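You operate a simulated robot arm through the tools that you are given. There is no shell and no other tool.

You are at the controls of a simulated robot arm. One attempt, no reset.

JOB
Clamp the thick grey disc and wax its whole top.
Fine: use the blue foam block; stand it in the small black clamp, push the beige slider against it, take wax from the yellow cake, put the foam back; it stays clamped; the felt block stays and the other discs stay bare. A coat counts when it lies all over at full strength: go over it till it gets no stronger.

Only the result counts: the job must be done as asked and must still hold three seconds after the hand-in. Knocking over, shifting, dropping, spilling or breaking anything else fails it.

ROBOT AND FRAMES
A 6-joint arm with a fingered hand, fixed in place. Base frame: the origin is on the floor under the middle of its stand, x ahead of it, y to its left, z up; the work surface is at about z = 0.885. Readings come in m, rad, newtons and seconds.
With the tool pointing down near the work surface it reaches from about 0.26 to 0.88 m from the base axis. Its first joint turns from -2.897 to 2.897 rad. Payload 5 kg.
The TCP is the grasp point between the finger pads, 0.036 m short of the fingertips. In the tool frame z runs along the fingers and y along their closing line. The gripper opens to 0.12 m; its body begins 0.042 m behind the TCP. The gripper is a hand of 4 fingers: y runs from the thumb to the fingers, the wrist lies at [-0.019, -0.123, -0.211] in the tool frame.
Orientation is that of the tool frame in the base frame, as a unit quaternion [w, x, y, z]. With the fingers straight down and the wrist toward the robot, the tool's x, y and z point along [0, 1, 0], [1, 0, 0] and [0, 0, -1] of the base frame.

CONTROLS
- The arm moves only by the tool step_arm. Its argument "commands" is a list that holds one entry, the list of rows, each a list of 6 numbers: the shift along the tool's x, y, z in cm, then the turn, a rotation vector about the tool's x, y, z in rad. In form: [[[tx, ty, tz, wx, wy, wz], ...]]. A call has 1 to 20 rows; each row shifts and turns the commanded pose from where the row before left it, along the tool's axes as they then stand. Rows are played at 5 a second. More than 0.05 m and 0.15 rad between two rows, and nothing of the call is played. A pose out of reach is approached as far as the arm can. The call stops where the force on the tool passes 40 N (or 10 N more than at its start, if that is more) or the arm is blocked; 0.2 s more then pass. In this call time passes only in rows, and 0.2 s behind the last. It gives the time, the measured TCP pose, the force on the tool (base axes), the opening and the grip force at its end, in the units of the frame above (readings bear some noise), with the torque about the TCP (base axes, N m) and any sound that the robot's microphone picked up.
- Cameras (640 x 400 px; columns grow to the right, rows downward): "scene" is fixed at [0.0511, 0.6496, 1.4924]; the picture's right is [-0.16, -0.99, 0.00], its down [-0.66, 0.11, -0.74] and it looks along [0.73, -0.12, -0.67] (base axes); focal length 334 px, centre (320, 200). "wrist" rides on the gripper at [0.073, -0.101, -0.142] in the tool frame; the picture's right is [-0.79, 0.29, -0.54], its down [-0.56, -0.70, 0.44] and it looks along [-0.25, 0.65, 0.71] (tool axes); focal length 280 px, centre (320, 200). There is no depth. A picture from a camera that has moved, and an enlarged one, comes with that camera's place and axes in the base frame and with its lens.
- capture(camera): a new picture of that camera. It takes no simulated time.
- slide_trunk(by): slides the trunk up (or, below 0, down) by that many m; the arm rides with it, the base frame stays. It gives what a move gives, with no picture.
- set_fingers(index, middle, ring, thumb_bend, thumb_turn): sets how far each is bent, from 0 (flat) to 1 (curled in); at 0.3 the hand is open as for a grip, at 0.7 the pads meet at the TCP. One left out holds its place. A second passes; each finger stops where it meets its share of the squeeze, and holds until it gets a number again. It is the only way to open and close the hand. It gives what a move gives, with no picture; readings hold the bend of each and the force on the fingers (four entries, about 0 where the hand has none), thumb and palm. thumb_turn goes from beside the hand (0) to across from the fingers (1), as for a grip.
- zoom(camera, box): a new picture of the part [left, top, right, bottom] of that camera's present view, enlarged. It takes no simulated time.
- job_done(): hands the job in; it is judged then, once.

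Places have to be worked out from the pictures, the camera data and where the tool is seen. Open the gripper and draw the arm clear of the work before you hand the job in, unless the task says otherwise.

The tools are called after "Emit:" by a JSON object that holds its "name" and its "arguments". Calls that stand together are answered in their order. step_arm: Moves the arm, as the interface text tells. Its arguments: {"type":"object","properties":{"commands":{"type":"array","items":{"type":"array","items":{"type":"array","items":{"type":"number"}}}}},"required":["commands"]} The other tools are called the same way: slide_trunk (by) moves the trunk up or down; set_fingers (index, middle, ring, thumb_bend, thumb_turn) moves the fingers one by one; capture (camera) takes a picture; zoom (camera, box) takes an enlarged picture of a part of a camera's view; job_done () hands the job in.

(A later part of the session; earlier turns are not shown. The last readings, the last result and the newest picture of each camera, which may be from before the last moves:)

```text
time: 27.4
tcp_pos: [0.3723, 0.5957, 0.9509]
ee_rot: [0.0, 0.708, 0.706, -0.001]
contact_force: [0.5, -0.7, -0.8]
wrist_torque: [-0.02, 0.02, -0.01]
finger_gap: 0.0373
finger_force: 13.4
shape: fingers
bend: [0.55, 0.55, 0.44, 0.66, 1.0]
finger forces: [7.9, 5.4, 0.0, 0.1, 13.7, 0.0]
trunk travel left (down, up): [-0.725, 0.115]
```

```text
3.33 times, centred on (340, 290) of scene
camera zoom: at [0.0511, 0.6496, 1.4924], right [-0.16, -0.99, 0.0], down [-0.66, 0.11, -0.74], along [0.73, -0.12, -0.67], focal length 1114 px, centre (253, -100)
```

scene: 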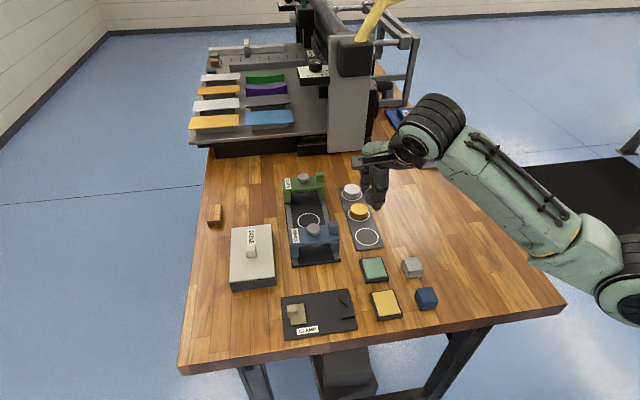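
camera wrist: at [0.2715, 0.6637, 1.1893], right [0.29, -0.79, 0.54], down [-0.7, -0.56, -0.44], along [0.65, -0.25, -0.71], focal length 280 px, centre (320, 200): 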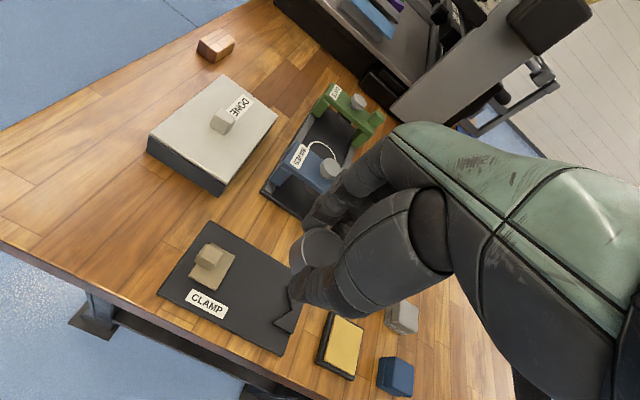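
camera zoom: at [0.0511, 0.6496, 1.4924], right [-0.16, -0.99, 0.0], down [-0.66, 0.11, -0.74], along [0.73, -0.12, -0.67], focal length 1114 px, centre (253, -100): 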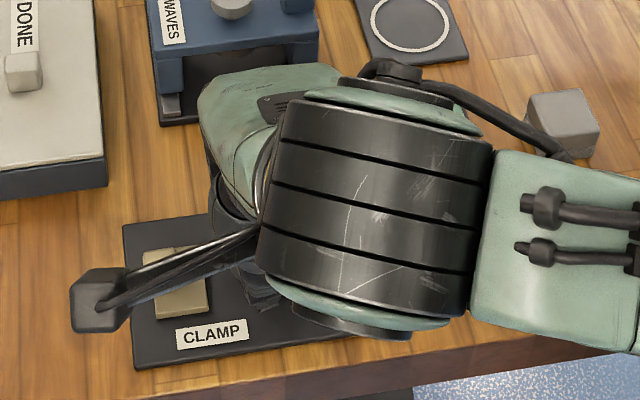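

The disc hangs between slider and V with clear gaps. I lower in small steps, watching the force.

Emit:
{"name": "step_arm", "arguments": {"commands": [[[0, 0, 0.5, 0, 0, 0], [0, 0, 0.5, 0, 0, 0], [0, 0, 0.3, 0, 0, 0], [0, 0, 0, 0, 0, 0]]]}}

Emit:
{"name": "step_arm", "arguments": {"commands": [[[0, 0, 0.2, 0, 0, 0], [0, 0, 0.2, 0, 0, 0], [0, 0, 0, 0, 0, 0]]]}}

Emit:
{"name": "zoom", "arguments": {"camera": "wrist", "box": [190, 170, 380, 330]}}

```text
time: 28.4
tcp_pos: [0.3724, 0.5958, 0.9368]
ee_rot: [0.0, 0.708, 0.706, 0.0]
contact_force: [0.0, 0.1, -0.2]
wrist_torque: [-0.03, 0.0, -0.07]
finger_gap: 0.0377
finger_force: 13.1
shape: fingers
bend: [0.55, 0.55, 0.44, 0.66, 1.0]
finger forces: [7.8, 5.5, 0.0, 0.1, 13.7, 0.1]
trunk travel left (down, up): [-0.725, 0.115]
```

```text
time: 29.2
tcp_pos: [0.3732, 0.5959, 0.9345]
ee_rot: [0.0, 0.707, 0.707, 0.001]
contact_force: [1.9, 0.3, 2.8]
wrist_torque: [-0.01, -0.17, -0.02]
finger_gap: 0.0375
finger_force: 15.4
shape: fingers
bend: [0.55, 0.54, 0.44, 0.66, 1.0]
finger forces: [7.7, 9.4, 0.0, 0.0, 13.9, 0.0]
trunk travel left (down, up): [-0.725, 0.115]
```

```text
2.50 times, centred on (285, 250) of wrist
camera zoom: at [0.2713, 0.6681, 1.0766], right [0.29, -0.79, 0.54], down [-0.7, -0.56, -0.44], along [0.65, -0.25, -0.71], focal length 701 px, centre (408, 75)
```

zoom: 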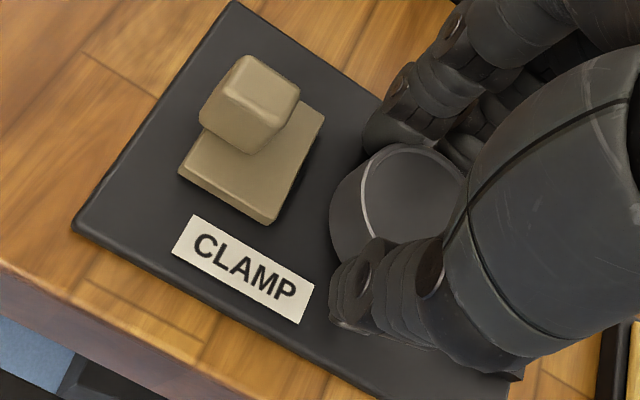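

Contact: 2.8 N upward at TCP z 0.9345, so the disc rests on the clamp plate. I open the fingers gently.

Emit:
{"name": "set_fingers", "arguments": {"index": 0.5, "middle": 0.5, "thumb_bend": 0.55}}

Emit:
{"name": "set_fingers", "arguments": {"index": 0.42, "middle": 0.42, "thumb_bend": 0.42}}

Emit:
{"name": "zoom", "arguments": {"camera": "wrist", "box": [190, 170, 380, 330]}}

```text
time: 30.2
tcp_pos: [0.3725, 0.5955, 0.9329]
ee_rot: [0.0, 0.707, 0.707, 0.0]
contact_force: [0.1, 0.1, 0.2]
wrist_torque: [-0.02, -0.02, -0.01]
finger_gap: 0.0562
finger_force: 0.1
shape: fingers
bend: [0.5, 0.5, 0.44, 0.55, 1.0]
finger forces: [0.0, 0.0, 0.0, 0.1, 0.1, 0.1]
trunk travel left (down, up): [-0.725, 0.115]
```

```text
time: 31.2
tcp_pos: [0.3726, 0.5958, 0.9327]
ee_rot: [0.0, 0.708, 0.707, 0.0]
contact_force: [-0.1, -0.8, 0.5]
wrist_torque: [-0.01, -0.05, -0.01]
finger_gap: 0.0876
finger_force: 0.0
shape: fingers
bend: [0.42, 0.42, 0.44, 0.42, 0.99]
finger forces: [0.0, 0.1, 0.0, 0.0, 0.0, 0.1]
trunk travel left (down, up): [-0.725, 0.115]
```

```text
2.50 times, centred on (285, 250) of wrist
camera zoom: at [0.2712, 0.6682, 1.0761], right [0.29, -0.79, 0.54], down [-0.7, -0.56, -0.44], along [0.65, -0.25, -0.71], focal length 701 px, centre (408, 75)
```

zoom: 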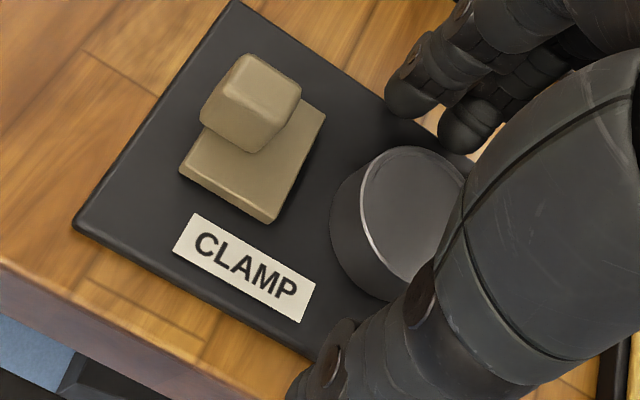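

The disc stands on the plate between V and slider. I rise straight up.

Emit:
{"name": "step_arm", "arguments": {"commands": [[[0, 0, -1.0, 0, 0, 0], [0, 0, -1.5, 0, 0, 0], [0, 0, -2.0, 0, 0, 0], [0, 0, -2.5, 0, 0, 0], [0, 0, -2.5, 0, 0, 0], [0, 0, -2.5, 0, 0, 0], [0, 0, 0, 0, 0, 0]]]}}

Emit:
{"name": "capture", "arguments": {"camera": "wrist"}}

Emit:
{"name": "zoom", "arguments": {"camera": "scene", "box": [260, 240, 420, 350]}}

```text
time: 32.8
tcp_pos: [0.3738, 0.5958, 1.0527]
ee_rot: [0.0, 0.708, 0.706, 0.0]
contact_force: [0.6, -0.4, 1.1]
wrist_torque: [-0.03, 0.01, 0.01]
finger_gap: 0.0879
finger_force: 0.1
shape: fingers
bend: [0.42, 0.42, 0.44, 0.42, 0.99]
finger forces: [0.1, 0.0, 0.0, 0.0, 0.0, 0.0]
trunk travel left (down, up): [-0.725, 0.115]
```

```text
taken
camera wrist: at [0.2719, 0.6687, 1.1958], right [0.29, -0.79, 0.54], down [-0.7, -0.56, -0.44], along [0.65, -0.25, -0.71], focal length 280 px, centre (320, 200)
```

wrist: 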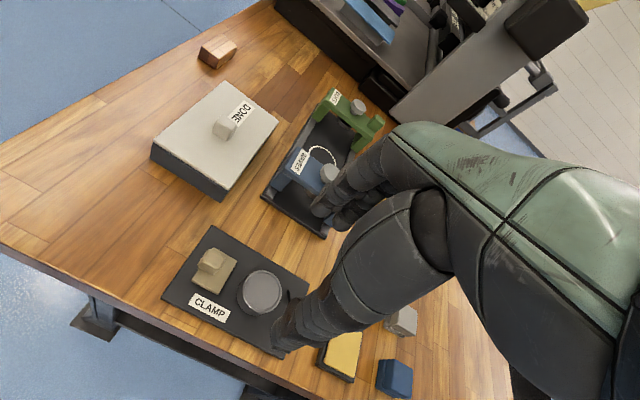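

```text
3.64 times, centred on (340, 295) of scene
camera zoom: at [0.0511, 0.6496, 1.4924], right [-0.16, -0.99, 0.0], down [-0.66, 0.11, -0.74], along [0.73, -0.12, -0.67], focal length 1216 px, centre (247, -146)
```

zoom: 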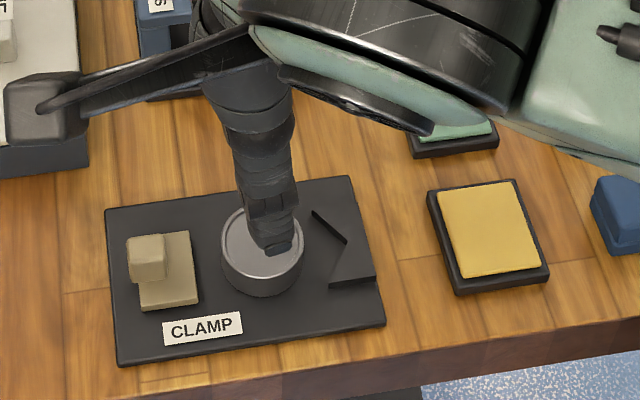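

The disc is in place; now the slider must be pushed toward −y. I consider pulling it with index and middle pads, which needs the thumb out of the way, so I test the thumb turned aside in free air.

Emit:
{"name": "set_fingers", "arguments": {"thumb_turn": 0.0, "thumb_bend": 0.0}}

Emit:
{"name": "capture", "arguments": {"camera": "wrist"}}

Emit:
{"name": "zoom", "arguments": {"camera": "scene", "box": [230, 190, 450, 350]}}

```text
time: 33.8
tcp_pos: [0.3733, 0.596, 1.0527]
ee_rot: [0.0, 0.708, 0.706, 0.0]
contact_force: [-0.2, -0.4, -0.1]
wrist_torque: [-0.03, 0.02, 0.0]
finger_gap: 0.1827
finger_force: 0.0
shape: fingers
bend: [0.42, 0.42, 0.44, 0.0, 0.0]
finger forces: [0.0, 0.1, 0.0, 0.1, 0.0, 0.0]
trunk travel left (down, up): [-0.725, 0.115]
```

```text
taken
camera wrist: at [0.2717, 0.6687, 1.1955], right [0.29, -0.79, 0.54], down [-0.7, -0.56, -0.44], along [0.65, -0.25, -0.71], focal length 280 px, centre (320, 200)
```

wrist: 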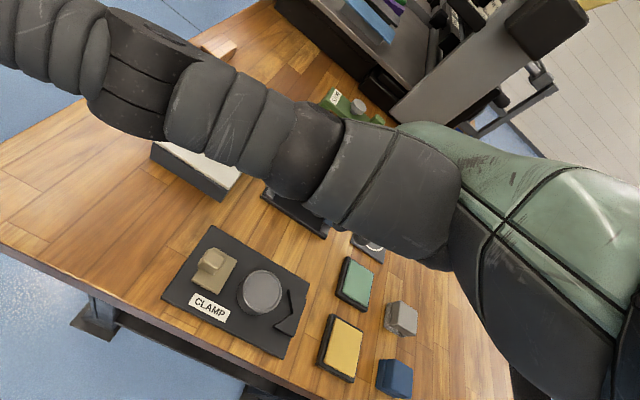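

```text
2.50 times, centred on (340, 270) of scene
camera zoom: at [0.0511, 0.6496, 1.4924], right [-0.16, -0.99, 0.0], down [-0.66, 0.11, -0.74], along [0.73, -0.12, -0.67], focal length 836 px, centre (270, 25)
```

zoom: 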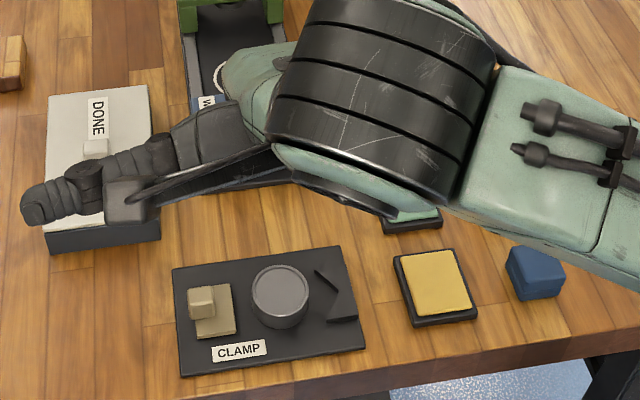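

With the thumb turned aside the wrist camera gets a clear view of the clamp. I enlarge it.

Emit:
{"name": "zoom", "arguments": {"camera": "wrist", "box": [150, 210, 330, 360]}}

Emit:
{"name": "zoom", "arguments": {"camera": "wrist", "box": [300, 240, 440, 400]}}

```text
2.67 times, centred on (240, 285) of wrist
camera zoom: at [0.2717, 0.6687, 1.1955], right [0.29, -0.79, 0.54], down [-0.7, -0.56, -0.44], along [0.65, -0.25, -0.71], focal length 748 px, centre (533, -27)
```

zoom: 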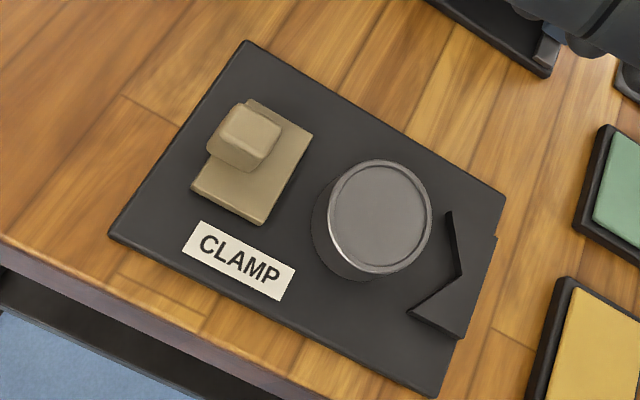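

```text
2.50 times, centred on (370, 320) of wrist
camera zoom: at [0.2717, 0.6687, 1.1955], right [0.29, -0.79, 0.54], down [-0.7, -0.56, -0.44], along [0.65, -0.25, -0.71], focal length 701 px, centre (195, -100)
```

zoom: 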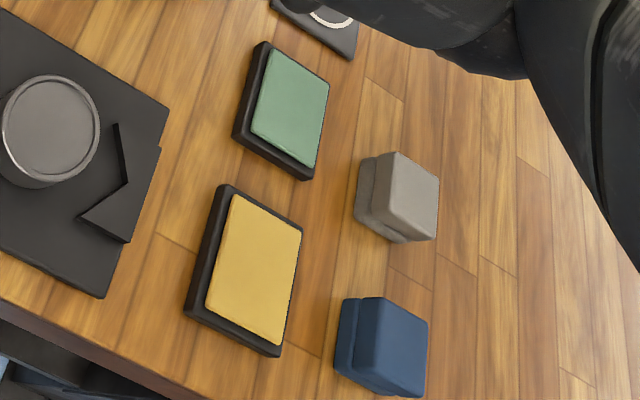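

The disc is at (0.380, 0.589), aligned with the V apex (0.379, 0.5445); slider base spans y 0.626–0.656 with its knob rear at about 0.660. I turn the hand −90° (fingers toward +y), with the thumb kept aside, and place index and middle behind the slider while still high.

Emit:
{"name": "step_arm", "arguments": {"commands": [[[0, 0, 0, 0, 0, -0.1309], [0, 0, 0, 0, 0, -0.1309], [0, 0, 0, 0, 0, -0.1309], [0, 0, 0, 0, 0, -0.1309], [0, 0, 0, 0, 0, -0.1309], [0, 0, 0, 0, 0, -0.1309], [0, 0, 0, 0, 0, -0.1309], [0, 0, 0, 0, 0, -0.1309], [0, 0, 0, 0, 0, -0.1309], [0, 0, 0, 0, 0, -0.1309], [0, 0, 0, 0, 0, -0.1309], [0, 0, 0, 0, 0, -0.1309], [-0.1, 2.0, 0, 0, 0, 0], [0, 1.9, 0, 0, 0, 0], [0, 0, 0, 0, 0, 0]]]}}

Emit:
{"name": "set_fingers", "arguments": {"ring": 0.35, "index": 0.44, "middle": 0.44}}

Emit:
{"name": "capture", "arguments": {"camera": "wrist"}}

Emit:
{"name": "capture", "arguments": {"camera": "scene"}}

```text
time: 37.0
tcp_pos: [0.3735, 0.6333, 1.054]
ee_rot: [0.0, 0.0, 1.0, 0.0]
contact_force: [-0.3, -0.3, -0.4]
wrist_torque: [-0.01, -0.01, -0.02]
finger_gap: 0.1828
finger_force: 0.0
shape: fingers
bend: [0.42, 0.42, 0.44, 0.0, 0.0]
finger forces: [0.0, 0.0, 0.0, 0.0, 0.0, 0.1]
trunk travel left (down, up): [-0.725, 0.115]
```

```text
time: 38.0
tcp_pos: [0.3743, 0.6334, 1.0539]
ee_rot: [0.0, 0.001, 1.0, 0.0]
contact_force: [0.4, 0.4, -0.2]
wrist_torque: [-0.04, 0.01, -0.01]
finger_gap: 0.1818
finger_force: 0.2
shape: fingers
bend: [0.44, 0.44, 0.35, 0.0, 0.0]
finger forces: [0.0, 0.0, 0.1, 0.0, 0.0, 0.1]
trunk travel left (down, up): [-0.725, 0.115]
```

```text
taken
camera wrist: at [0.3013, 0.5331, 1.1963], right [0.79, 0.29, 0.54], down [0.56, -0.7, -0.44], along [0.25, 0.65, -0.71], focal length 280 px, centre (320, 200)
```

wrist: 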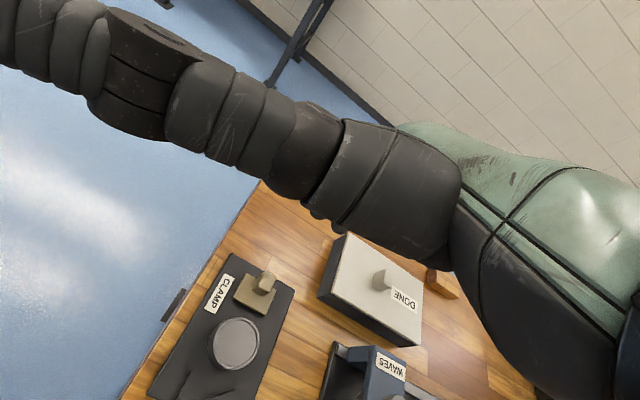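

```text
taken
```

scene: 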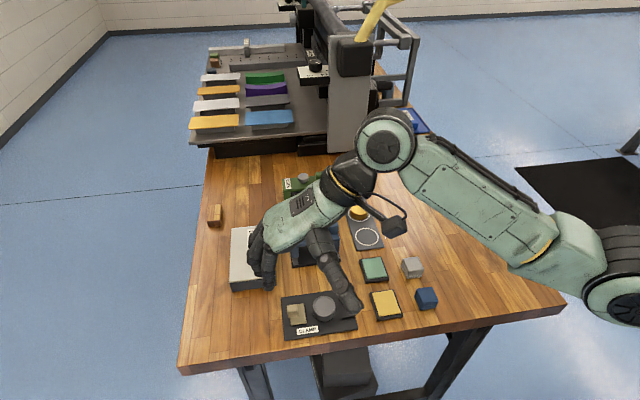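

The thumb sits about 9 cm above TCP level, clear of everything. I lower index and middle behind the slider to TCP z ≈ 0.945 and check.

Emit:
{"name": "step_arm", "arguments": {"commands": [[[0, 0, 2.5, 0, 0, 0], [0, 0, 2.5, 0, 0, 0], [0, 0, 2.5, 0, 0, 0], [0, 0, 2.0, 0, 0, 0], [0, 0, 1.2, 0, 0, 0], [0, 0, 0, 0, 0, 0]]]}}

Emit:
{"name": "capture", "arguments": {"camera": "wrist"}}

Emit:
{"name": "zoom", "arguments": {"camera": "scene", "box": [230, 230, 370, 350]}}

```text
time: 39.4
tcp_pos: [0.373, 0.634, 0.946]
ee_rot: [0.0, 0.001, 1.0, 0.0]
contact_force: [-0.9, 0.1, -0.1]
wrist_torque: [0.0, 0.03, 0.0]
finger_gap: 0.1816
finger_force: 0.0
shape: fingers
bend: [0.44, 0.44, 0.35, 0.0, 0.0]
finger forces: [0.0, 0.0, 0.0, 0.0, 0.0, 0.0]
trunk travel left (down, up): [-0.725, 0.115]
```

```text
taken
camera wrist: at [0.3008, 0.5334, 1.0884], right [0.79, 0.29, 0.54], down [0.56, -0.7, -0.44], along [0.25, 0.65, -0.71], focal length 280 px, centre (320, 200)
```

wrist: 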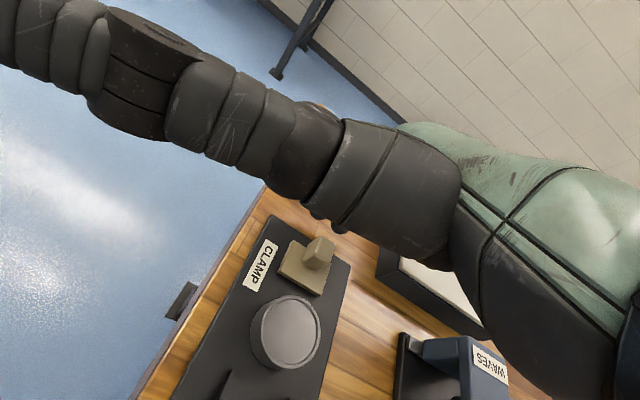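

```text
3.33 times, centred on (300, 290) of scene
camera zoom: at [0.0511, 0.6496, 1.4924], right [-0.16, -0.99, 0.0], down [-0.66, 0.11, -0.74], along [0.73, -0.12, -0.67], focal length 1114 px, centre (387, -100)
```

zoom: 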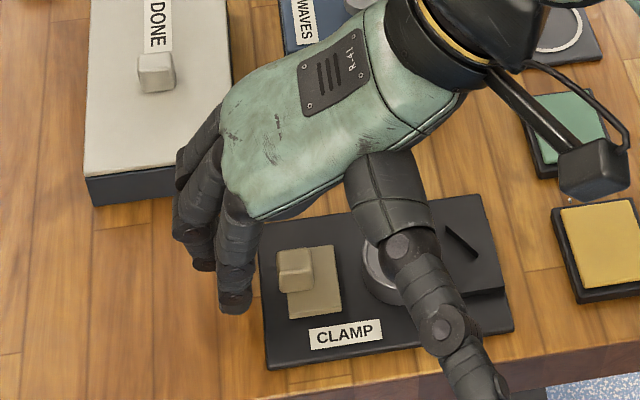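

Index and middle are lined up behind the slider (index ≈ x 0.365, middle ≈ 0.388). I lower to z ≈ 0.936 and start pulling toward −y in small steps.

Emit:
{"name": "step_arm", "arguments": {"commands": [[[0, 0, 0.5, 0, 0, 0], [0, 0, 0.5, 0, 0, 0], [0, -0.5, 0, 0, 0, 0], [0, -0.4, 0, 0, 0, 0], [0, -0.3, 0, 0, 0, 0], [0, -0.3, 0, 0, 0, 0], [0, 0, 0, 0, 0, 0]]]}}

Emit:
{"name": "zoom", "arguments": {"camera": "scene", "box": [230, 230, 370, 350]}}

```text
time: 41.0
tcp_pos: [0.3745, 0.6186, 0.9358]
ee_rot: [0.0, 0.001, 1.0, 0.0]
contact_force: [0.3, -0.1, 0.0]
wrist_torque: [0.01, 0.01, -0.03]
finger_gap: 0.1817
finger_force: 0.0
shape: fingers
bend: [0.44, 0.44, 0.35, 0.0, 0.0]
finger forces: [0.1, 0.1, 0.0, 0.0, 0.0, 0.0]
trunk travel left (down, up): [-0.725, 0.115]
```

```text
3.33 times, centred on (300, 290) of scene
camera zoom: at [0.0511, 0.6496, 1.4924], right [-0.16, -0.99, 0.0], down [-0.66, 0.11, -0.74], along [0.73, -0.12, -0.67], focal length 1114 px, centre (387, -100)
```

zoom: 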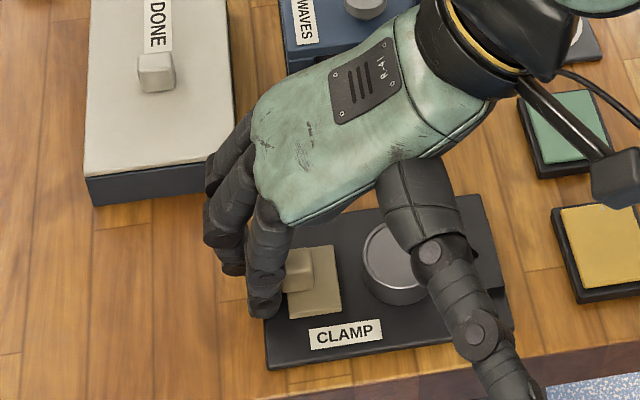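

No contact yet; the index is right behind the knob. I continue 1 cm in 2 mm steps.

Emit:
{"name": "step_arm", "arguments": {"commands": [[[0, -0.2, 0, 0, 0, 0], [0, -0.2, 0, 0, 0, 0], [0, -0.2, 0, 0, 0, 0], [0, -0.2, 0, 0, 0, 0], [0, -0.2, 0, 0, 0, 0], [0, 0, 0, 0, 0, 0]]]}}

Emit:
{"name": "zoom", "arguments": {"camera": "scene", "box": [230, 230, 370, 350]}}

```text
time: 42.4
tcp_pos: [0.3737, 0.6098, 0.9362]
ee_rot: [0.0, 0.001, 1.0, -0.001]
contact_force: [-0.9, 6.8, 2.1]
wrist_torque: [0.34, 0.0, 0.12]
finger_gap: 0.1821
finger_force: 3.5
shape: fingers
bend: [0.43, 0.4, 0.35, 0.0, 0.0]
finger forces: [1.7, 5.5, 0.0, 0.0, 0.1, 0.0]
trunk travel left (down, up): [-0.725, 0.115]
```

```text
3.33 times, centred on (300, 290) of scene
camera zoom: at [0.0511, 0.6496, 1.4924], right [-0.16, -0.99, 0.0], down [-0.66, 0.11, -0.74], along [0.73, -0.12, -0.67], focal length 1114 px, centre (387, -100)
```

zoom: 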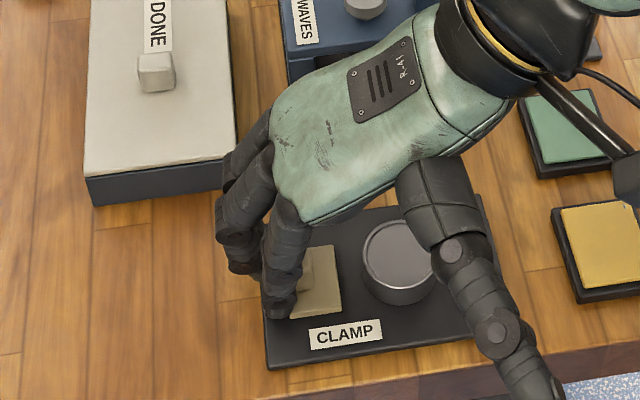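

Contact with the slider (index 1.7 N, middle 5.5 N); it has not moved yet. I keep pulling in 2 mm steps.

Emit:
{"name": "step_arm", "arguments": {"commands": [[[0, -0.2, 0, 0, 0, 0], [0, -0.2, 0, 0, 0, 0], [0, -0.2, 0, 0, 0, 0], [0, 0, 0, 0, 0, 0]]]}}

Emit:
{"name": "zoom", "arguments": {"camera": "scene", "box": [230, 230, 370, 350]}}

```text
time: 43.4
tcp_pos: [0.3728, 0.6037, 0.9362]
ee_rot: [0.0, 0.001, 1.0, 0.0]
contact_force: [-2.0, 7.0, 2.4]
wrist_torque: [0.27, 0.03, 0.13]
finger_gap: 0.1822
finger_force: 3.1
shape: fingers
bend: [0.43, 0.4, 0.35, 0.0, 0.0]
finger forces: [2.1, 5.4, 0.1, 0.0, 0.0, 0.1]
trunk travel left (down, up): [-0.725, 0.115]
```

```text
3.33 times, centred on (300, 290) of scene
camera zoom: at [0.0511, 0.6496, 1.4924], right [-0.16, -0.99, 0.0], down [-0.66, 0.11, -0.74], along [0.73, -0.12, -0.67], focal length 1114 px, centre (387, -100)
```

zoom: 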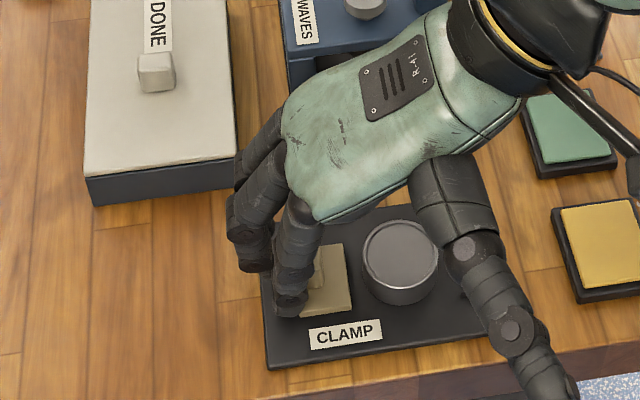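

The slider is sliding at about 7 N and the plate stays put. I continue.

Emit:
{"name": "step_arm", "arguments": {"commands": [[[0, -0.2, 0, 0, 0, 0], [0, -0.2, 0, 0, 0, 0], [0, -0.2, 0, 0, 0, 0], [0, -0.2, 0, 0, 0, 0], [0, 0, 0, 0, 0, 0]]]}}

Emit:
{"name": "step_arm", "arguments": {"commands": [[[0, -0.2, 0, 0, 0, 0], [0, -0.2, 0, 0, 0, 0], [0, -0.2, 0, 0, 0, 0], [0, 0, 0, 0, 0, 0]]]}}

Emit:
{"name": "zoom", "arguments": {"camera": "scene", "box": [230, 230, 370, 350]}}

Emit:
{"name": "capture", "arguments": {"camera": "wrist"}}

```text
time: 44.6
tcp_pos: [0.373, 0.5953, 0.9365]
ee_rot: [0.001, 0.0, 1.0, -0.001]
contact_force: [-0.8, 5.4, 1.2]
wrist_torque: [0.27, 0.02, 0.12]
finger_gap: 0.1819
finger_force: 3.4
shape: fingers
bend: [0.43, 0.4, 0.35, 0.0, 0.0]
finger forces: [1.8, 4.9, 0.0, 0.0, 0.1, 0.0]
trunk travel left (down, up): [-0.725, 0.115]
```

```text
time: 45.6
tcp_pos: [0.3737, 0.5907, 0.9353]
ee_rot: [0.0, 0.0, 1.0, 0.0]
contact_force: [-1.6, 7.0, 2.0]
wrist_torque: [0.28, 0.04, 0.12]
finger_gap: 0.1821
finger_force: 4.0
shape: fingers
bend: [0.43, 0.4, 0.35, 0.0, 0.0]
finger forces: [2.1, 5.5, 0.0, 0.1, 0.0, 0.0]
trunk travel left (down, up): [-0.725, 0.115]
```

```text
3.33 times, centred on (300, 290) of scene
camera zoom: at [0.0511, 0.6496, 1.4924], right [-0.16, -0.99, 0.0], down [-0.66, 0.11, -0.74], along [0.73, -0.12, -0.67], focal length 1114 px, centre (387, -100)
```

zoom: 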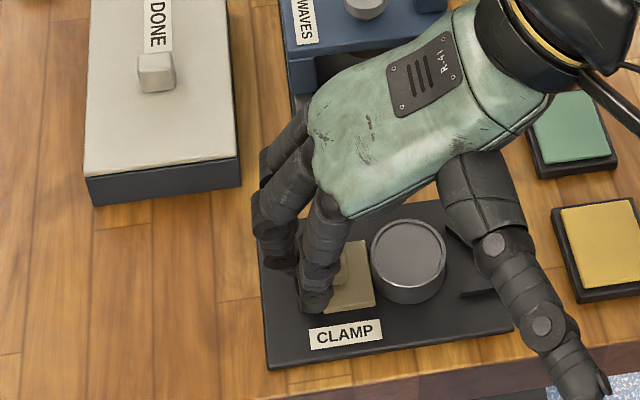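

```text
taken
camera wrist: at [0.3002, 0.4889, 1.0788], right [0.79, 0.29, 0.54], down [0.56, -0.7, -0.44], along [0.25, 0.65, -0.71], focal length 280 px, centre (320, 200)
```

wrist: 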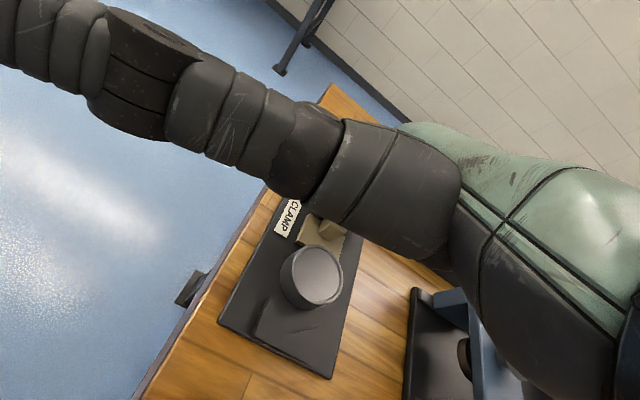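

The slider is now in contact and pushing the disc toward the V. I continue with small steps, watching for the force rise when seated.

Emit:
{"name": "step_arm", "arguments": {"commands": [[[0, -0.2, 0, 0, 0, 0], [0, -0.2, 0, 0, 0, 0], [0, -0.2, 0, 0, 0, 0], [0, 0, 0, 0, 0, 0]]]}}

Emit:
{"name": "step_arm", "arguments": {"commands": [[[0, -0.2, 0, 0, 0, 0], [0, -0.2, 0, 0, 0, 0], [0, 0, 0, 0, 0, 0]]]}}

Emit:
{"name": "zoom", "arguments": {"camera": "scene", "box": [230, 230, 370, 350]}}

```text
time: 46.6
tcp_pos: [0.3728, 0.5844, 0.9365]
ee_rot: [0.001, 0.001, 1.0, 0.0]
contact_force: [-1.1, 6.2, 2.7]
wrist_torque: [0.27, 0.07, 0.11]
finger_gap: 0.1823
finger_force: 3.2
shape: fingers
bend: [0.43, 0.4, 0.35, 0.0, 0.0]
finger forces: [1.8, 5.4, 0.0, 0.1, 0.0, 0.0]
trunk travel left (down, up): [-0.725, 0.115]
```

```text
time: 47.4
tcp_pos: [0.3732, 0.5797, 0.9352]
ee_rot: [0.0, 0.001, 1.0, 0.0]
contact_force: [-0.4, 5.3, 2.1]
wrist_torque: [0.31, 0.0, 0.08]
finger_gap: 0.1819
finger_force: 3.5
shape: fingers
bend: [0.43, 0.4, 0.35, 0.0, 0.0]
finger forces: [1.8, 5.2, 0.1, 0.0, 0.0, 0.0]
trunk travel left (down, up): [-0.725, 0.115]
```

```text
3.33 times, centred on (300, 290) of scene
camera zoom: at [0.0511, 0.6496, 1.4924], right [-0.16, -0.99, 0.0], down [-0.66, 0.11, -0.74], along [0.73, -0.12, -0.67], focal length 1114 px, centre (387, -100)
```

zoom: 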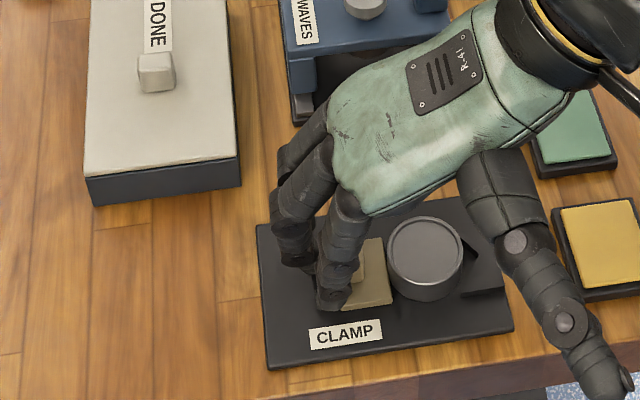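

Still sliding freely with the disc nearing the V. I go on in 2 mm steps, with a check after each pair.

Emit:
{"name": "step_arm", "arguments": {"commands": [[[0, -0.2, 0, 0, 0, 0], [0, -0.2, 0, 0, 0, 0], [0, 0, 0, 0, 0, 0]]]}}

Emit:
{"name": "step_arm", "arguments": {"commands": [[[0, -0.2, 0, 0, 0, 0], [0, 0, 0, 0, 0, 0]]]}}

Emit:
{"name": "zoom", "arguments": {"camera": "scene", "box": [230, 230, 370, 350]}}

Emit:
{"name": "capture", "arguments": {"camera": "wrist"}}

```text
time: 48.2
tcp_pos: [0.3737, 0.5759, 0.9359]
ee_rot: [0.0, 0.001, 1.0, 0.0]
contact_force: [-1.1, 6.0, 3.3]
wrist_torque: [0.3, 0.01, 0.13]
finger_gap: 0.1821
finger_force: 4.1
shape: fingers
bend: [0.43, 0.4, 0.35, 0.0, 0.0]
finger forces: [2.2, 5.2, 0.1, 0.1, 0.1, 0.0]
trunk travel left (down, up): [-0.725, 0.115]
```

```text
time: 48.8
tcp_pos: [0.3735, 0.5741, 0.9348]
ee_rot: [0.0, 0.001, 1.0, -0.001]
contact_force: [-1.3, 6.9, 1.5]
wrist_torque: [0.31, 0.0, 0.18]
finger_gap: 0.1819
finger_force: 4.2
shape: fingers
bend: [0.43, 0.4, 0.35, 0.0, 0.0]
finger forces: [2.4, 5.6, 0.1, 0.1, 0.0, 0.1]
trunk travel left (down, up): [-0.725, 0.115]
```

```text
3.33 times, centred on (300, 290) of scene
camera zoom: at [0.0511, 0.6496, 1.4924], right [-0.16, -0.99, 0.0], down [-0.66, 0.11, -0.74], along [0.73, -0.12, -0.67], focal length 1114 px, centre (387, -100)
```

zoom: 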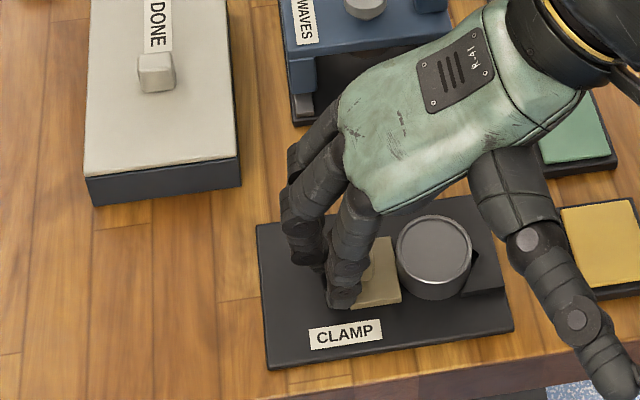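

```text
taken
camera wrist: at [0.3003, 0.4733, 1.0787], right [0.79, 0.29, 0.54], down [0.56, -0.7, -0.44], along [0.25, 0.65, -0.71], focal length 280 px, centre (320, 200)
```

wrist: 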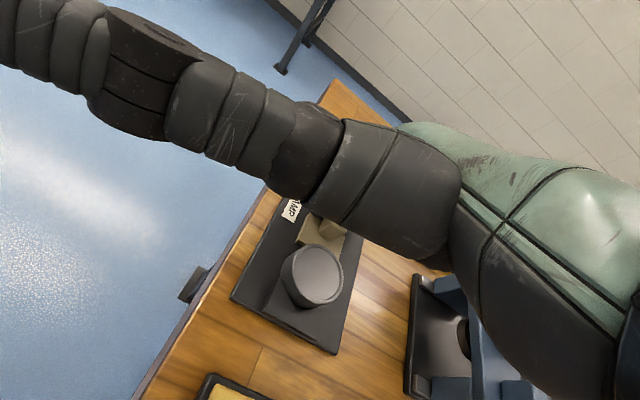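

The disc is at the mouth of the V. I continue with 1–2 mm steps until the force rises.

Emit:
{"name": "step_arm", "arguments": {"commands": [[[0, -0.2, 0, 0, 0, 0], [0, 0, 0, 0, 0, 0]]]}}

Emit:
{"name": "step_arm", "arguments": {"commands": [[[0, -0.2, 0, 0, 0, 0], [0, 0, 0, 0, 0, 0]]]}}

Emit:
{"name": "zoom", "arguments": {"camera": "scene", "box": [280, 260, 370, 340]}}

Emit:
{"name": "zoom", "arguments": {"camera": "wrist", "box": [220, 190, 400, 360]}}

```text
time: 49.4
tcp_pos: [0.3734, 0.5726, 0.9356]
ee_rot: [0.0, 0.001, 1.0, 0.0]
contact_force: [-0.4, 8.4, 1.1]
wrist_torque: [0.36, 0.02, 0.17]
finger_gap: 0.1822
finger_force: 5.0
shape: fingers
bend: [0.42, 0.39, 0.35, 0.0, 0.0]
finger forces: [2.1, 6.7, 0.0, 0.0, 0.0, 0.0]
trunk travel left (down, up): [-0.725, 0.115]
```

```text
time: 50.0
tcp_pos: [0.3731, 0.5709, 0.9366]
ee_rot: [0.0, 0.001, 1.0, 0.0]
contact_force: [-1.1, 10.7, 2.5]
wrist_torque: [0.4, 0.04, 0.2]
finger_gap: 0.1825
finger_force: 5.2
shape: fingers
bend: [0.42, 0.39, 0.35, 0.0, 0.0]
finger forces: [2.4, 7.9, 0.0, 0.0, 0.0, 0.0]
trunk travel left (down, up): [-0.725, 0.115]
```

```text
5.00 times, centred on (325, 300) of scene
camera zoom: at [0.0511, 0.6496, 1.4924], right [-0.16, -0.99, 0.0], down [-0.66, 0.11, -0.74], along [0.73, -0.12, -0.67], focal length 1672 px, centre (295, -300)
```

zoom: 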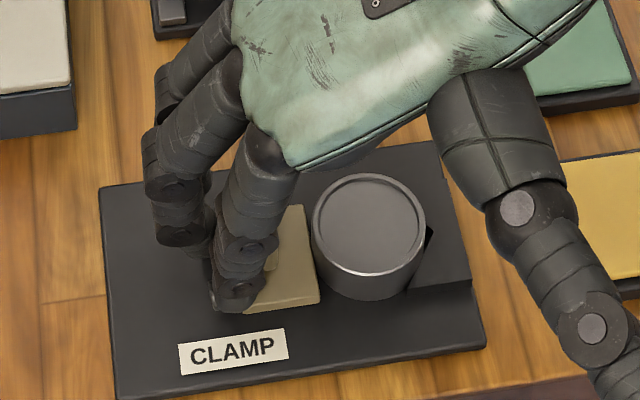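

```text
2.35 times, centred on (310, 275) of wrist
camera zoom: at [0.3002, 0.4698, 1.0787], right [0.79, 0.29, 0.54], down [0.56, -0.7, -0.44], along [0.25, 0.65, -0.71], focal length 660 px, centre (344, 24)
```

zoom: 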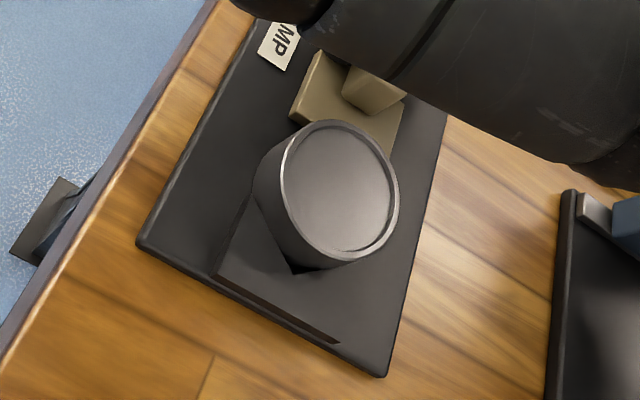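

The force rises to 10.7 N as the disc meets the V faces. I press a little more to seat it firmly.

Emit:
{"name": "step_arm", "arguments": {"commands": [[[0, -0.2, 0, 0, 0, 0], [0, -0.2, 0, 0, 0, 0], [0, 0, 0, 0, 0, 0]]]}}

Emit:
{"name": "zoom", "arguments": {"camera": "scene", "box": [280, 260, 370, 340]}}

Emit:
{"name": "zoom", "arguments": {"camera": "wrist", "box": [220, 190, 400, 360]}}

```text
time: 50.8
tcp_pos: [0.3742, 0.5671, 0.937]
ee_rot: [0.0, 0.0, 1.0, -0.001]
contact_force: [-0.2, 13.7, 2.6]
wrist_torque: [0.57, 0.0, 0.17]
finger_gap: 0.183
finger_force: 6.9
shape: fingers
bend: [0.41, 0.37, 0.35, 0.0, 0.0]
finger forces: [3.1, 10.6, 0.1, 0.0, 0.0, 0.0]
trunk travel left (down, up): [-0.725, 0.115]
```

```text
5.00 times, centred on (325, 300) of scene
camera zoom: at [0.0511, 0.6496, 1.4924], right [-0.16, -0.99, 0.0], down [-0.66, 0.11, -0.74], along [0.73, -0.12, -0.67], focal length 1672 px, centre (295, -300)
```

zoom: 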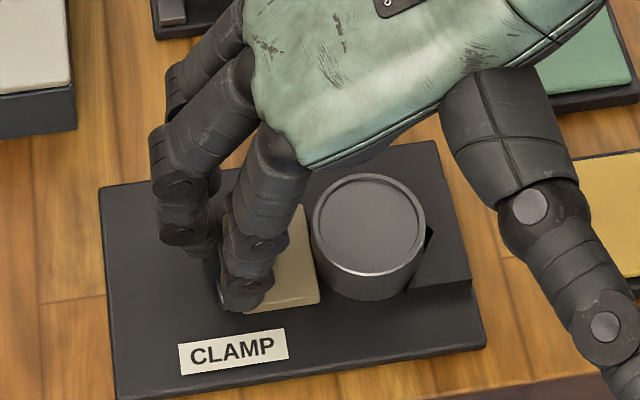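

```text
2.35 times, centred on (310, 275) of wrist
camera zoom: at [0.3001, 0.4658, 1.0786], right [0.79, 0.29, 0.54], down [0.56, -0.7, -0.44], along [0.25, 0.65, -0.71], focal length 660 px, centre (344, 24)
```

zoom: 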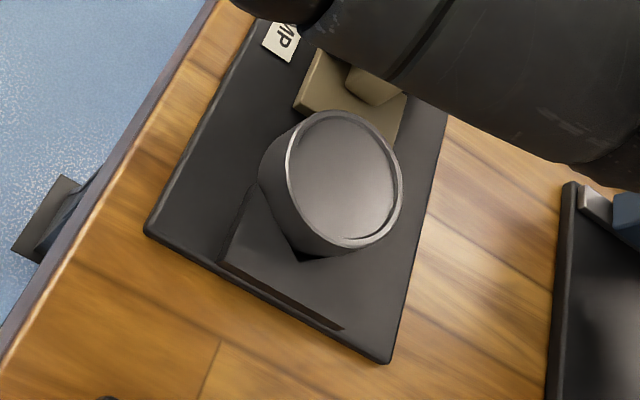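

The disc did not move between the last two pushes (force 13.7 N), so it is seated. I press up to about 20–25 N to make the clamping firm, checking that nothing shifts.

Emit:
{"name": "step_arm", "arguments": {"commands": [[[0, -0.3, 0, 0, 0, 0], [0, -0.3, 0, 0, 0, 0], [0, 0, 0, 0, 0, 0]]]}}

Emit:
{"name": "zoom", "arguments": {"camera": "scene", "box": [280, 260, 370, 340]}}

```text
time: 51.6
tcp_pos: [0.3731, 0.561, 0.9348]
ee_rot: [0.0, 0.001, 1.0, 0.0]
contact_force: [-0.9, 16.6, 4.2]
wrist_torque: [0.74, -0.01, 0.24]
finger_gap: 0.1831
finger_force: 9.0
shape: fingers
bend: [0.41, 0.34, 0.35, 0.0, 0.0]
finger forces: [3.4, 14.4, 0.1, 0.0, 0.0, 0.0]
trunk travel left (down, up): [-0.725, 0.115]
```

```text
5.00 times, centred on (325, 300) of scene
camera zoom: at [0.0511, 0.6496, 1.4924], right [-0.16, -0.99, 0.0], down [-0.66, 0.11, -0.74], along [0.73, -0.12, -0.67], focal length 1672 px, centre (295, -300)
```

zoom: 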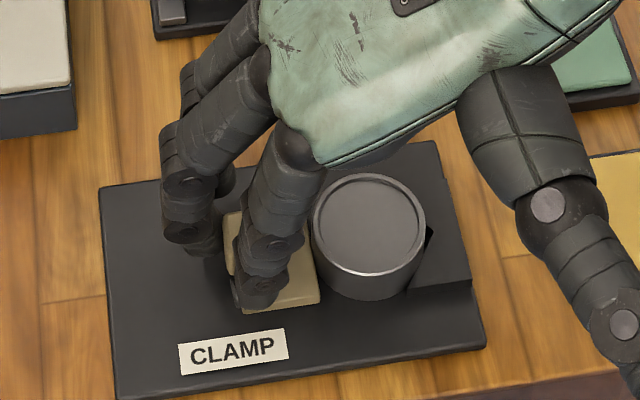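

Seated and firm (16.6 N), nothing else shifted. I back off toward +y and then rise.

Emit:
{"name": "step_arm", "arguments": {"commands": [[[0, 0.5, 0, 0, 0, 0], [0, 0.8, 0, 0, 0, 0], [0, 0.8, 0, 0, 0, 0], [0, 0.8, 0, 0, 0, 0], [0, 0, -1.0, 0, 0, 0], [0, 0, -2.0, 0, 0, 0], [0, 0, -3.0, 0, 0, 0], [0, 0, -3.0, 0, 0, 0], [0, 0, -3.0, 0, 0, 0], [0, 0, 0, 0, 0, 0]]]}}

Emit:
{"name": "capture", "arguments": {"camera": "scene"}}

Emit:
{"name": "zoom", "arguments": {"camera": "scene", "box": [280, 260, 370, 340]}}

```text
time: 53.8
tcp_pos: [0.3734, 0.5889, 1.0571]
ee_rot: [0.001, 0.0, 1.0, 0.001]
contact_force: [0.9, -0.2, 0.5]
wrist_torque: [-0.01, 0.0, 0.01]
finger_gap: 0.1817
finger_force: 0.0
shape: fingers
bend: [0.44, 0.44, 0.35, 0.0, 0.0]
finger forces: [0.1, 0.0, 0.0, 0.1, 0.0, 0.0]
trunk travel left (down, up): [-0.725, 0.115]
```

```text
taken
```

scene: 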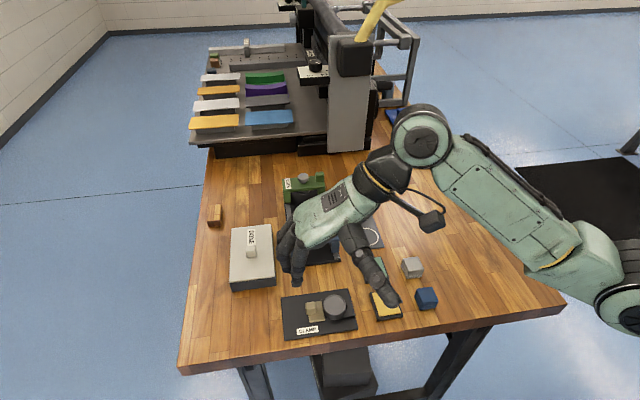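

```text
5.00 times, centred on (325, 300) of scene
camera zoom: at [0.0511, 0.6496, 1.4924], right [-0.16, -0.99, 0.0], down [-0.66, 0.11, -0.74], along [0.73, -0.12, -0.67], focal length 1672 px, centre (295, -300)
```

zoom: 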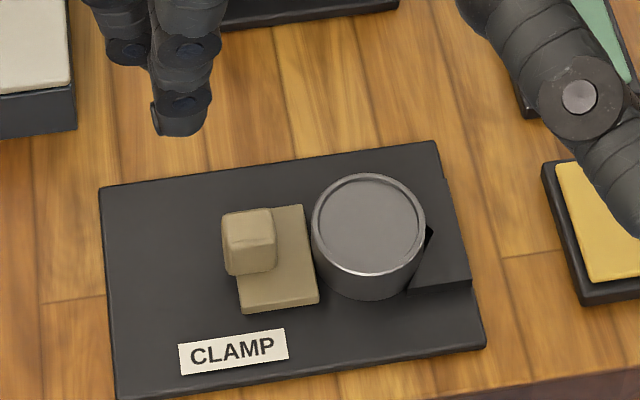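

The slider holds against the disc, which sits in the V; the clamp plate is unmoved. Next the foam: I turn to the default orientation and move back so the wrist camera gets a good look at the foam and cake.

Emit:
{"name": "step_arm", "arguments": {"commands": [[[0, 0, 0, 0, 0, 0.1309], [0, 0, 0, 0, 0, 0.1309], [0, 0, 0, 0, 0, 0.1309], [0, 0, 0, 0, 0, 0.1309], [0, 0, 0, 0, 0, 0.1309], [0, 0, 0, 0, 0, 0.1309], [0, 0, 0, 0, 0, 0.1309], [0, 0, 0, 0, 0, 0.1309], [0, 0, 0, 0, 0, 0.1309], [0, 0, 0, 0, 0, 0.1309], [0, 0, 0, 0, 0, 0.1309], [0, 0, 0, 0, 0, 0.1309], [-3.5, -1.6, 0, 0, 0, 0], [-3.5, -1.6, 0, 0, 0, 0], [-3.5, -1.6, 0, 0, 0, 0], [-3.5, -1.6, 0, 0, 0, 0], [-3.5, -1.6, 0, 0, 0, 0], [0, 0, 0, 0, 0, 0]]]}}

Emit:
{"name": "capture", "arguments": {"camera": "wrist"}}

```text
time: 57.6
tcp_pos: [0.2988, 0.4156, 1.0455]
ee_rot: [0.001, 0.707, 0.707, 0.002]
contact_force: [-0.8, 0.1, -0.5]
wrist_torque: [-0.02, 0.01, -0.02]
finger_gap: 0.1814
finger_force: 0.1
shape: fingers
bend: [0.44, 0.44, 0.35, 0.0, 0.0]
finger forces: [0.1, 0.1, 0.0, 0.0, 0.0, 0.1]
out of reach, approached as far as the arm can: row 17
trunk travel left (down, up): [-0.725, 0.115]
```

```text
taken
camera wrist: at [0.1973, 0.4872, 1.1881], right [0.29, -0.79, 0.54], down [-0.7, -0.56, -0.45], along [0.66, -0.25, -0.71], focal length 280 px, centre (320, 200)
```

wrist: 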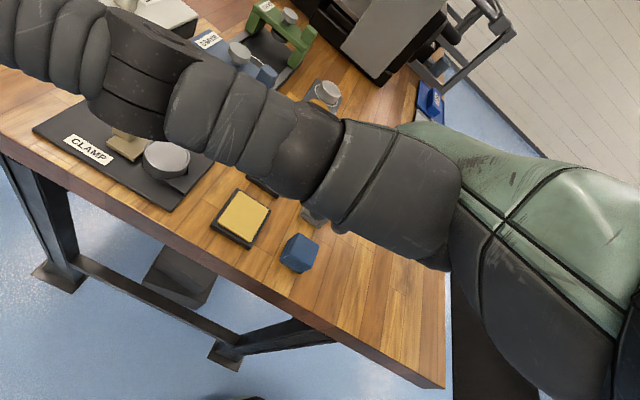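

That is the near limit of reach with the wrist toward the robot, but the foam pick-up itself lies further out. I zoom to measure the foam, felt and yellow cake.

Emit:
{"name": "zoom", "arguments": {"camera": "wrist", "box": [200, 170, 360, 290]}}

Emit:
{"name": "zoom", "arguments": {"camera": "scene", "box": [350, 240, 450, 330]}}

```text
3.33 times, centred on (280, 230) of wrist
camera zoom: at [0.1973, 0.4872, 1.1881], right [0.29, -0.79, 0.54], down [-0.7, -0.56, -0.45], along [0.66, -0.25, -0.71], focal length 935 px, centre (453, 100)
```

zoom: 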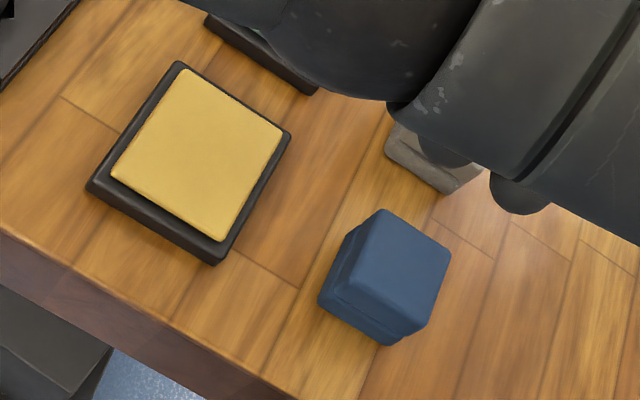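

```text
4.44 times, centred on (400, 285) of scene
camera zoom: at [0.0511, 0.6496, 1.4924], right [-0.16, -0.99, 0.0], down [-0.66, 0.11, -0.74], along [0.73, -0.12, -0.67], focal length 1486 px, centre (-36, -178)
```

zoom: 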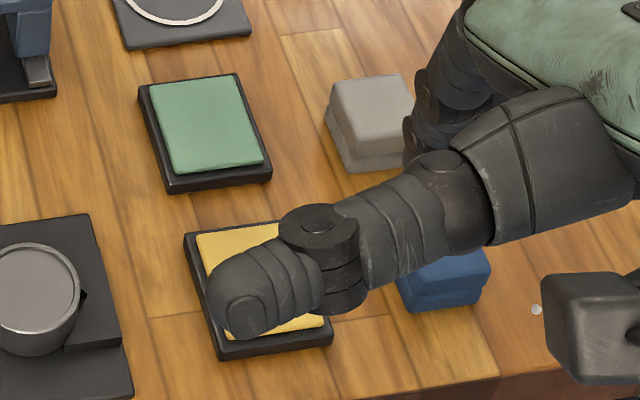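

The foam is near (0.371, 0.387), edges about parallel to the axes. I move above it with the thumb still aside so the wrist camera can see it well.

Emit:
{"name": "step_arm", "arguments": {"commands": [[[-0.8, 2.6, 0, 0, 0, 0], [-0.8, 2.6, 0, 0, 0, 0], [-0.8, 2.6, 0, 0, 0, 0], [0, 0, 2.0, 0, 0, 0], [0, 0, 0, 0, 0, 0]]]}}

Emit:
{"name": "capture", "arguments": {"camera": "wrist"}}

Emit:
{"name": "zoom", "arguments": {"camera": "wrist", "box": [180, 200, 400, 380]}}

```text
time: 58.8
tcp_pos: [0.3784, 0.3904, 1.0257]
ee_rot: [0.0, 0.707, 0.707, 0.001]
contact_force: [-0.3, -0.4, 0.2]
wrist_torque: [0.01, -0.02, 0.02]
finger_gap: 0.1813
finger_force: 0.0
shape: fingers
bend: [0.44, 0.44, 0.35, 0.0, 0.0]
finger forces: [0.1, 0.0, 0.1, 0.1, 0.0, 0.0]
trunk travel left (down, up): [-0.725, 0.115]
```

```text
taken
camera wrist: at [0.2762, 0.4634, 1.1685], right [0.29, -0.79, 0.54], down [-0.7, -0.56, -0.44], along [0.65, -0.25, -0.71], focal length 280 px, centre (320, 200)
```

wrist: 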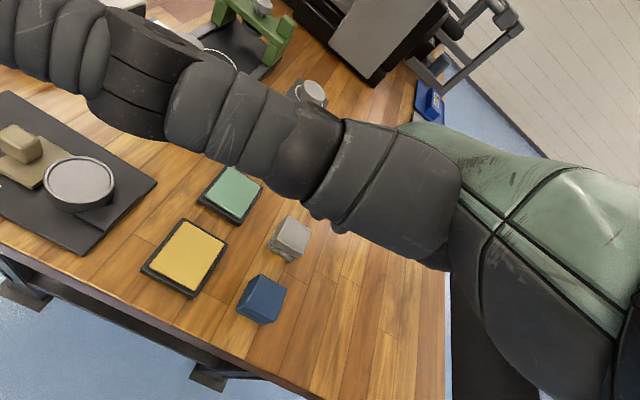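

```text
2.22 times, centred on (290, 290) of wrist
camera zoom: at [0.2762, 0.4634, 1.1685], right [0.29, -0.79, 0.54], down [-0.7, -0.56, -0.44], along [0.65, -0.25, -0.71], focal length 623 px, centre (387, 0)
```

zoom: 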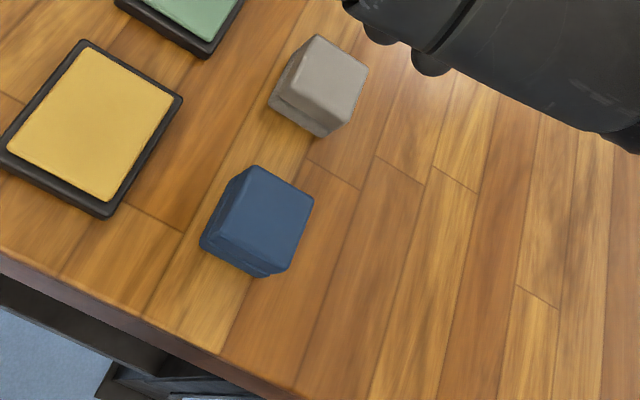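

I zoom in further on the foam for its corners and height.

Emit:
{"name": "zoom", "arguments": {"camera": "wrist", "box": [220, 200, 330, 340]}}

Emit:
{"name": "zoom", "arguments": {"camera": "wrist", "box": [30, 120, 250, 310]}}

```text
2.86 times, centred on (275, 270) of wrist
camera zoom: at [0.2762, 0.4634, 1.1685], right [0.29, -0.79, 0.54], down [-0.7, -0.56, -0.44], along [0.65, -0.25, -0.71], focal length 801 px, centre (449, 0)
```

zoom: 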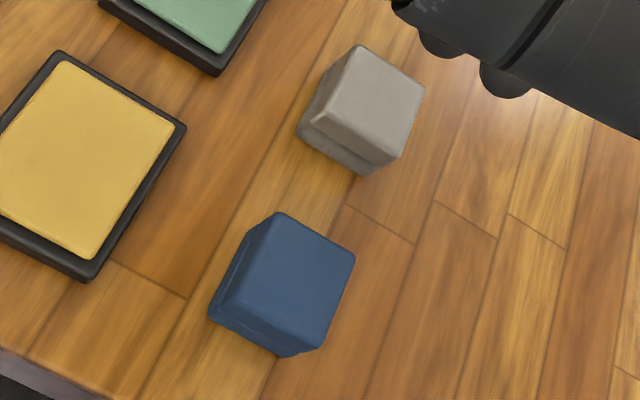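

```text
2.11 times, centred on (140, 215) of wrist
camera zoom: at [0.2762, 0.4634, 1.1685], right [0.29, -0.79, 0.54], down [-0.7, -0.56, -0.44], along [0.65, -0.25, -0.71], focal length 590 px, centre (699, 168)
```

zoom: 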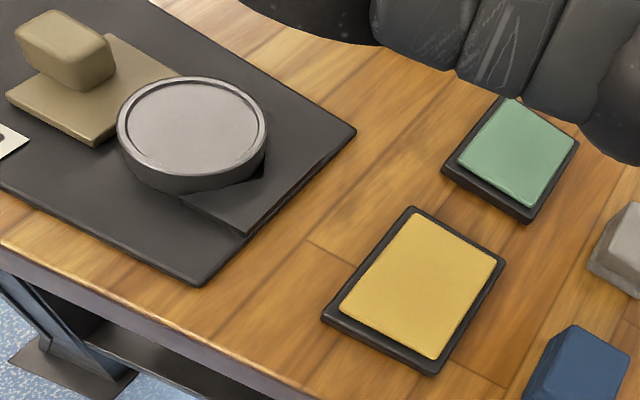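

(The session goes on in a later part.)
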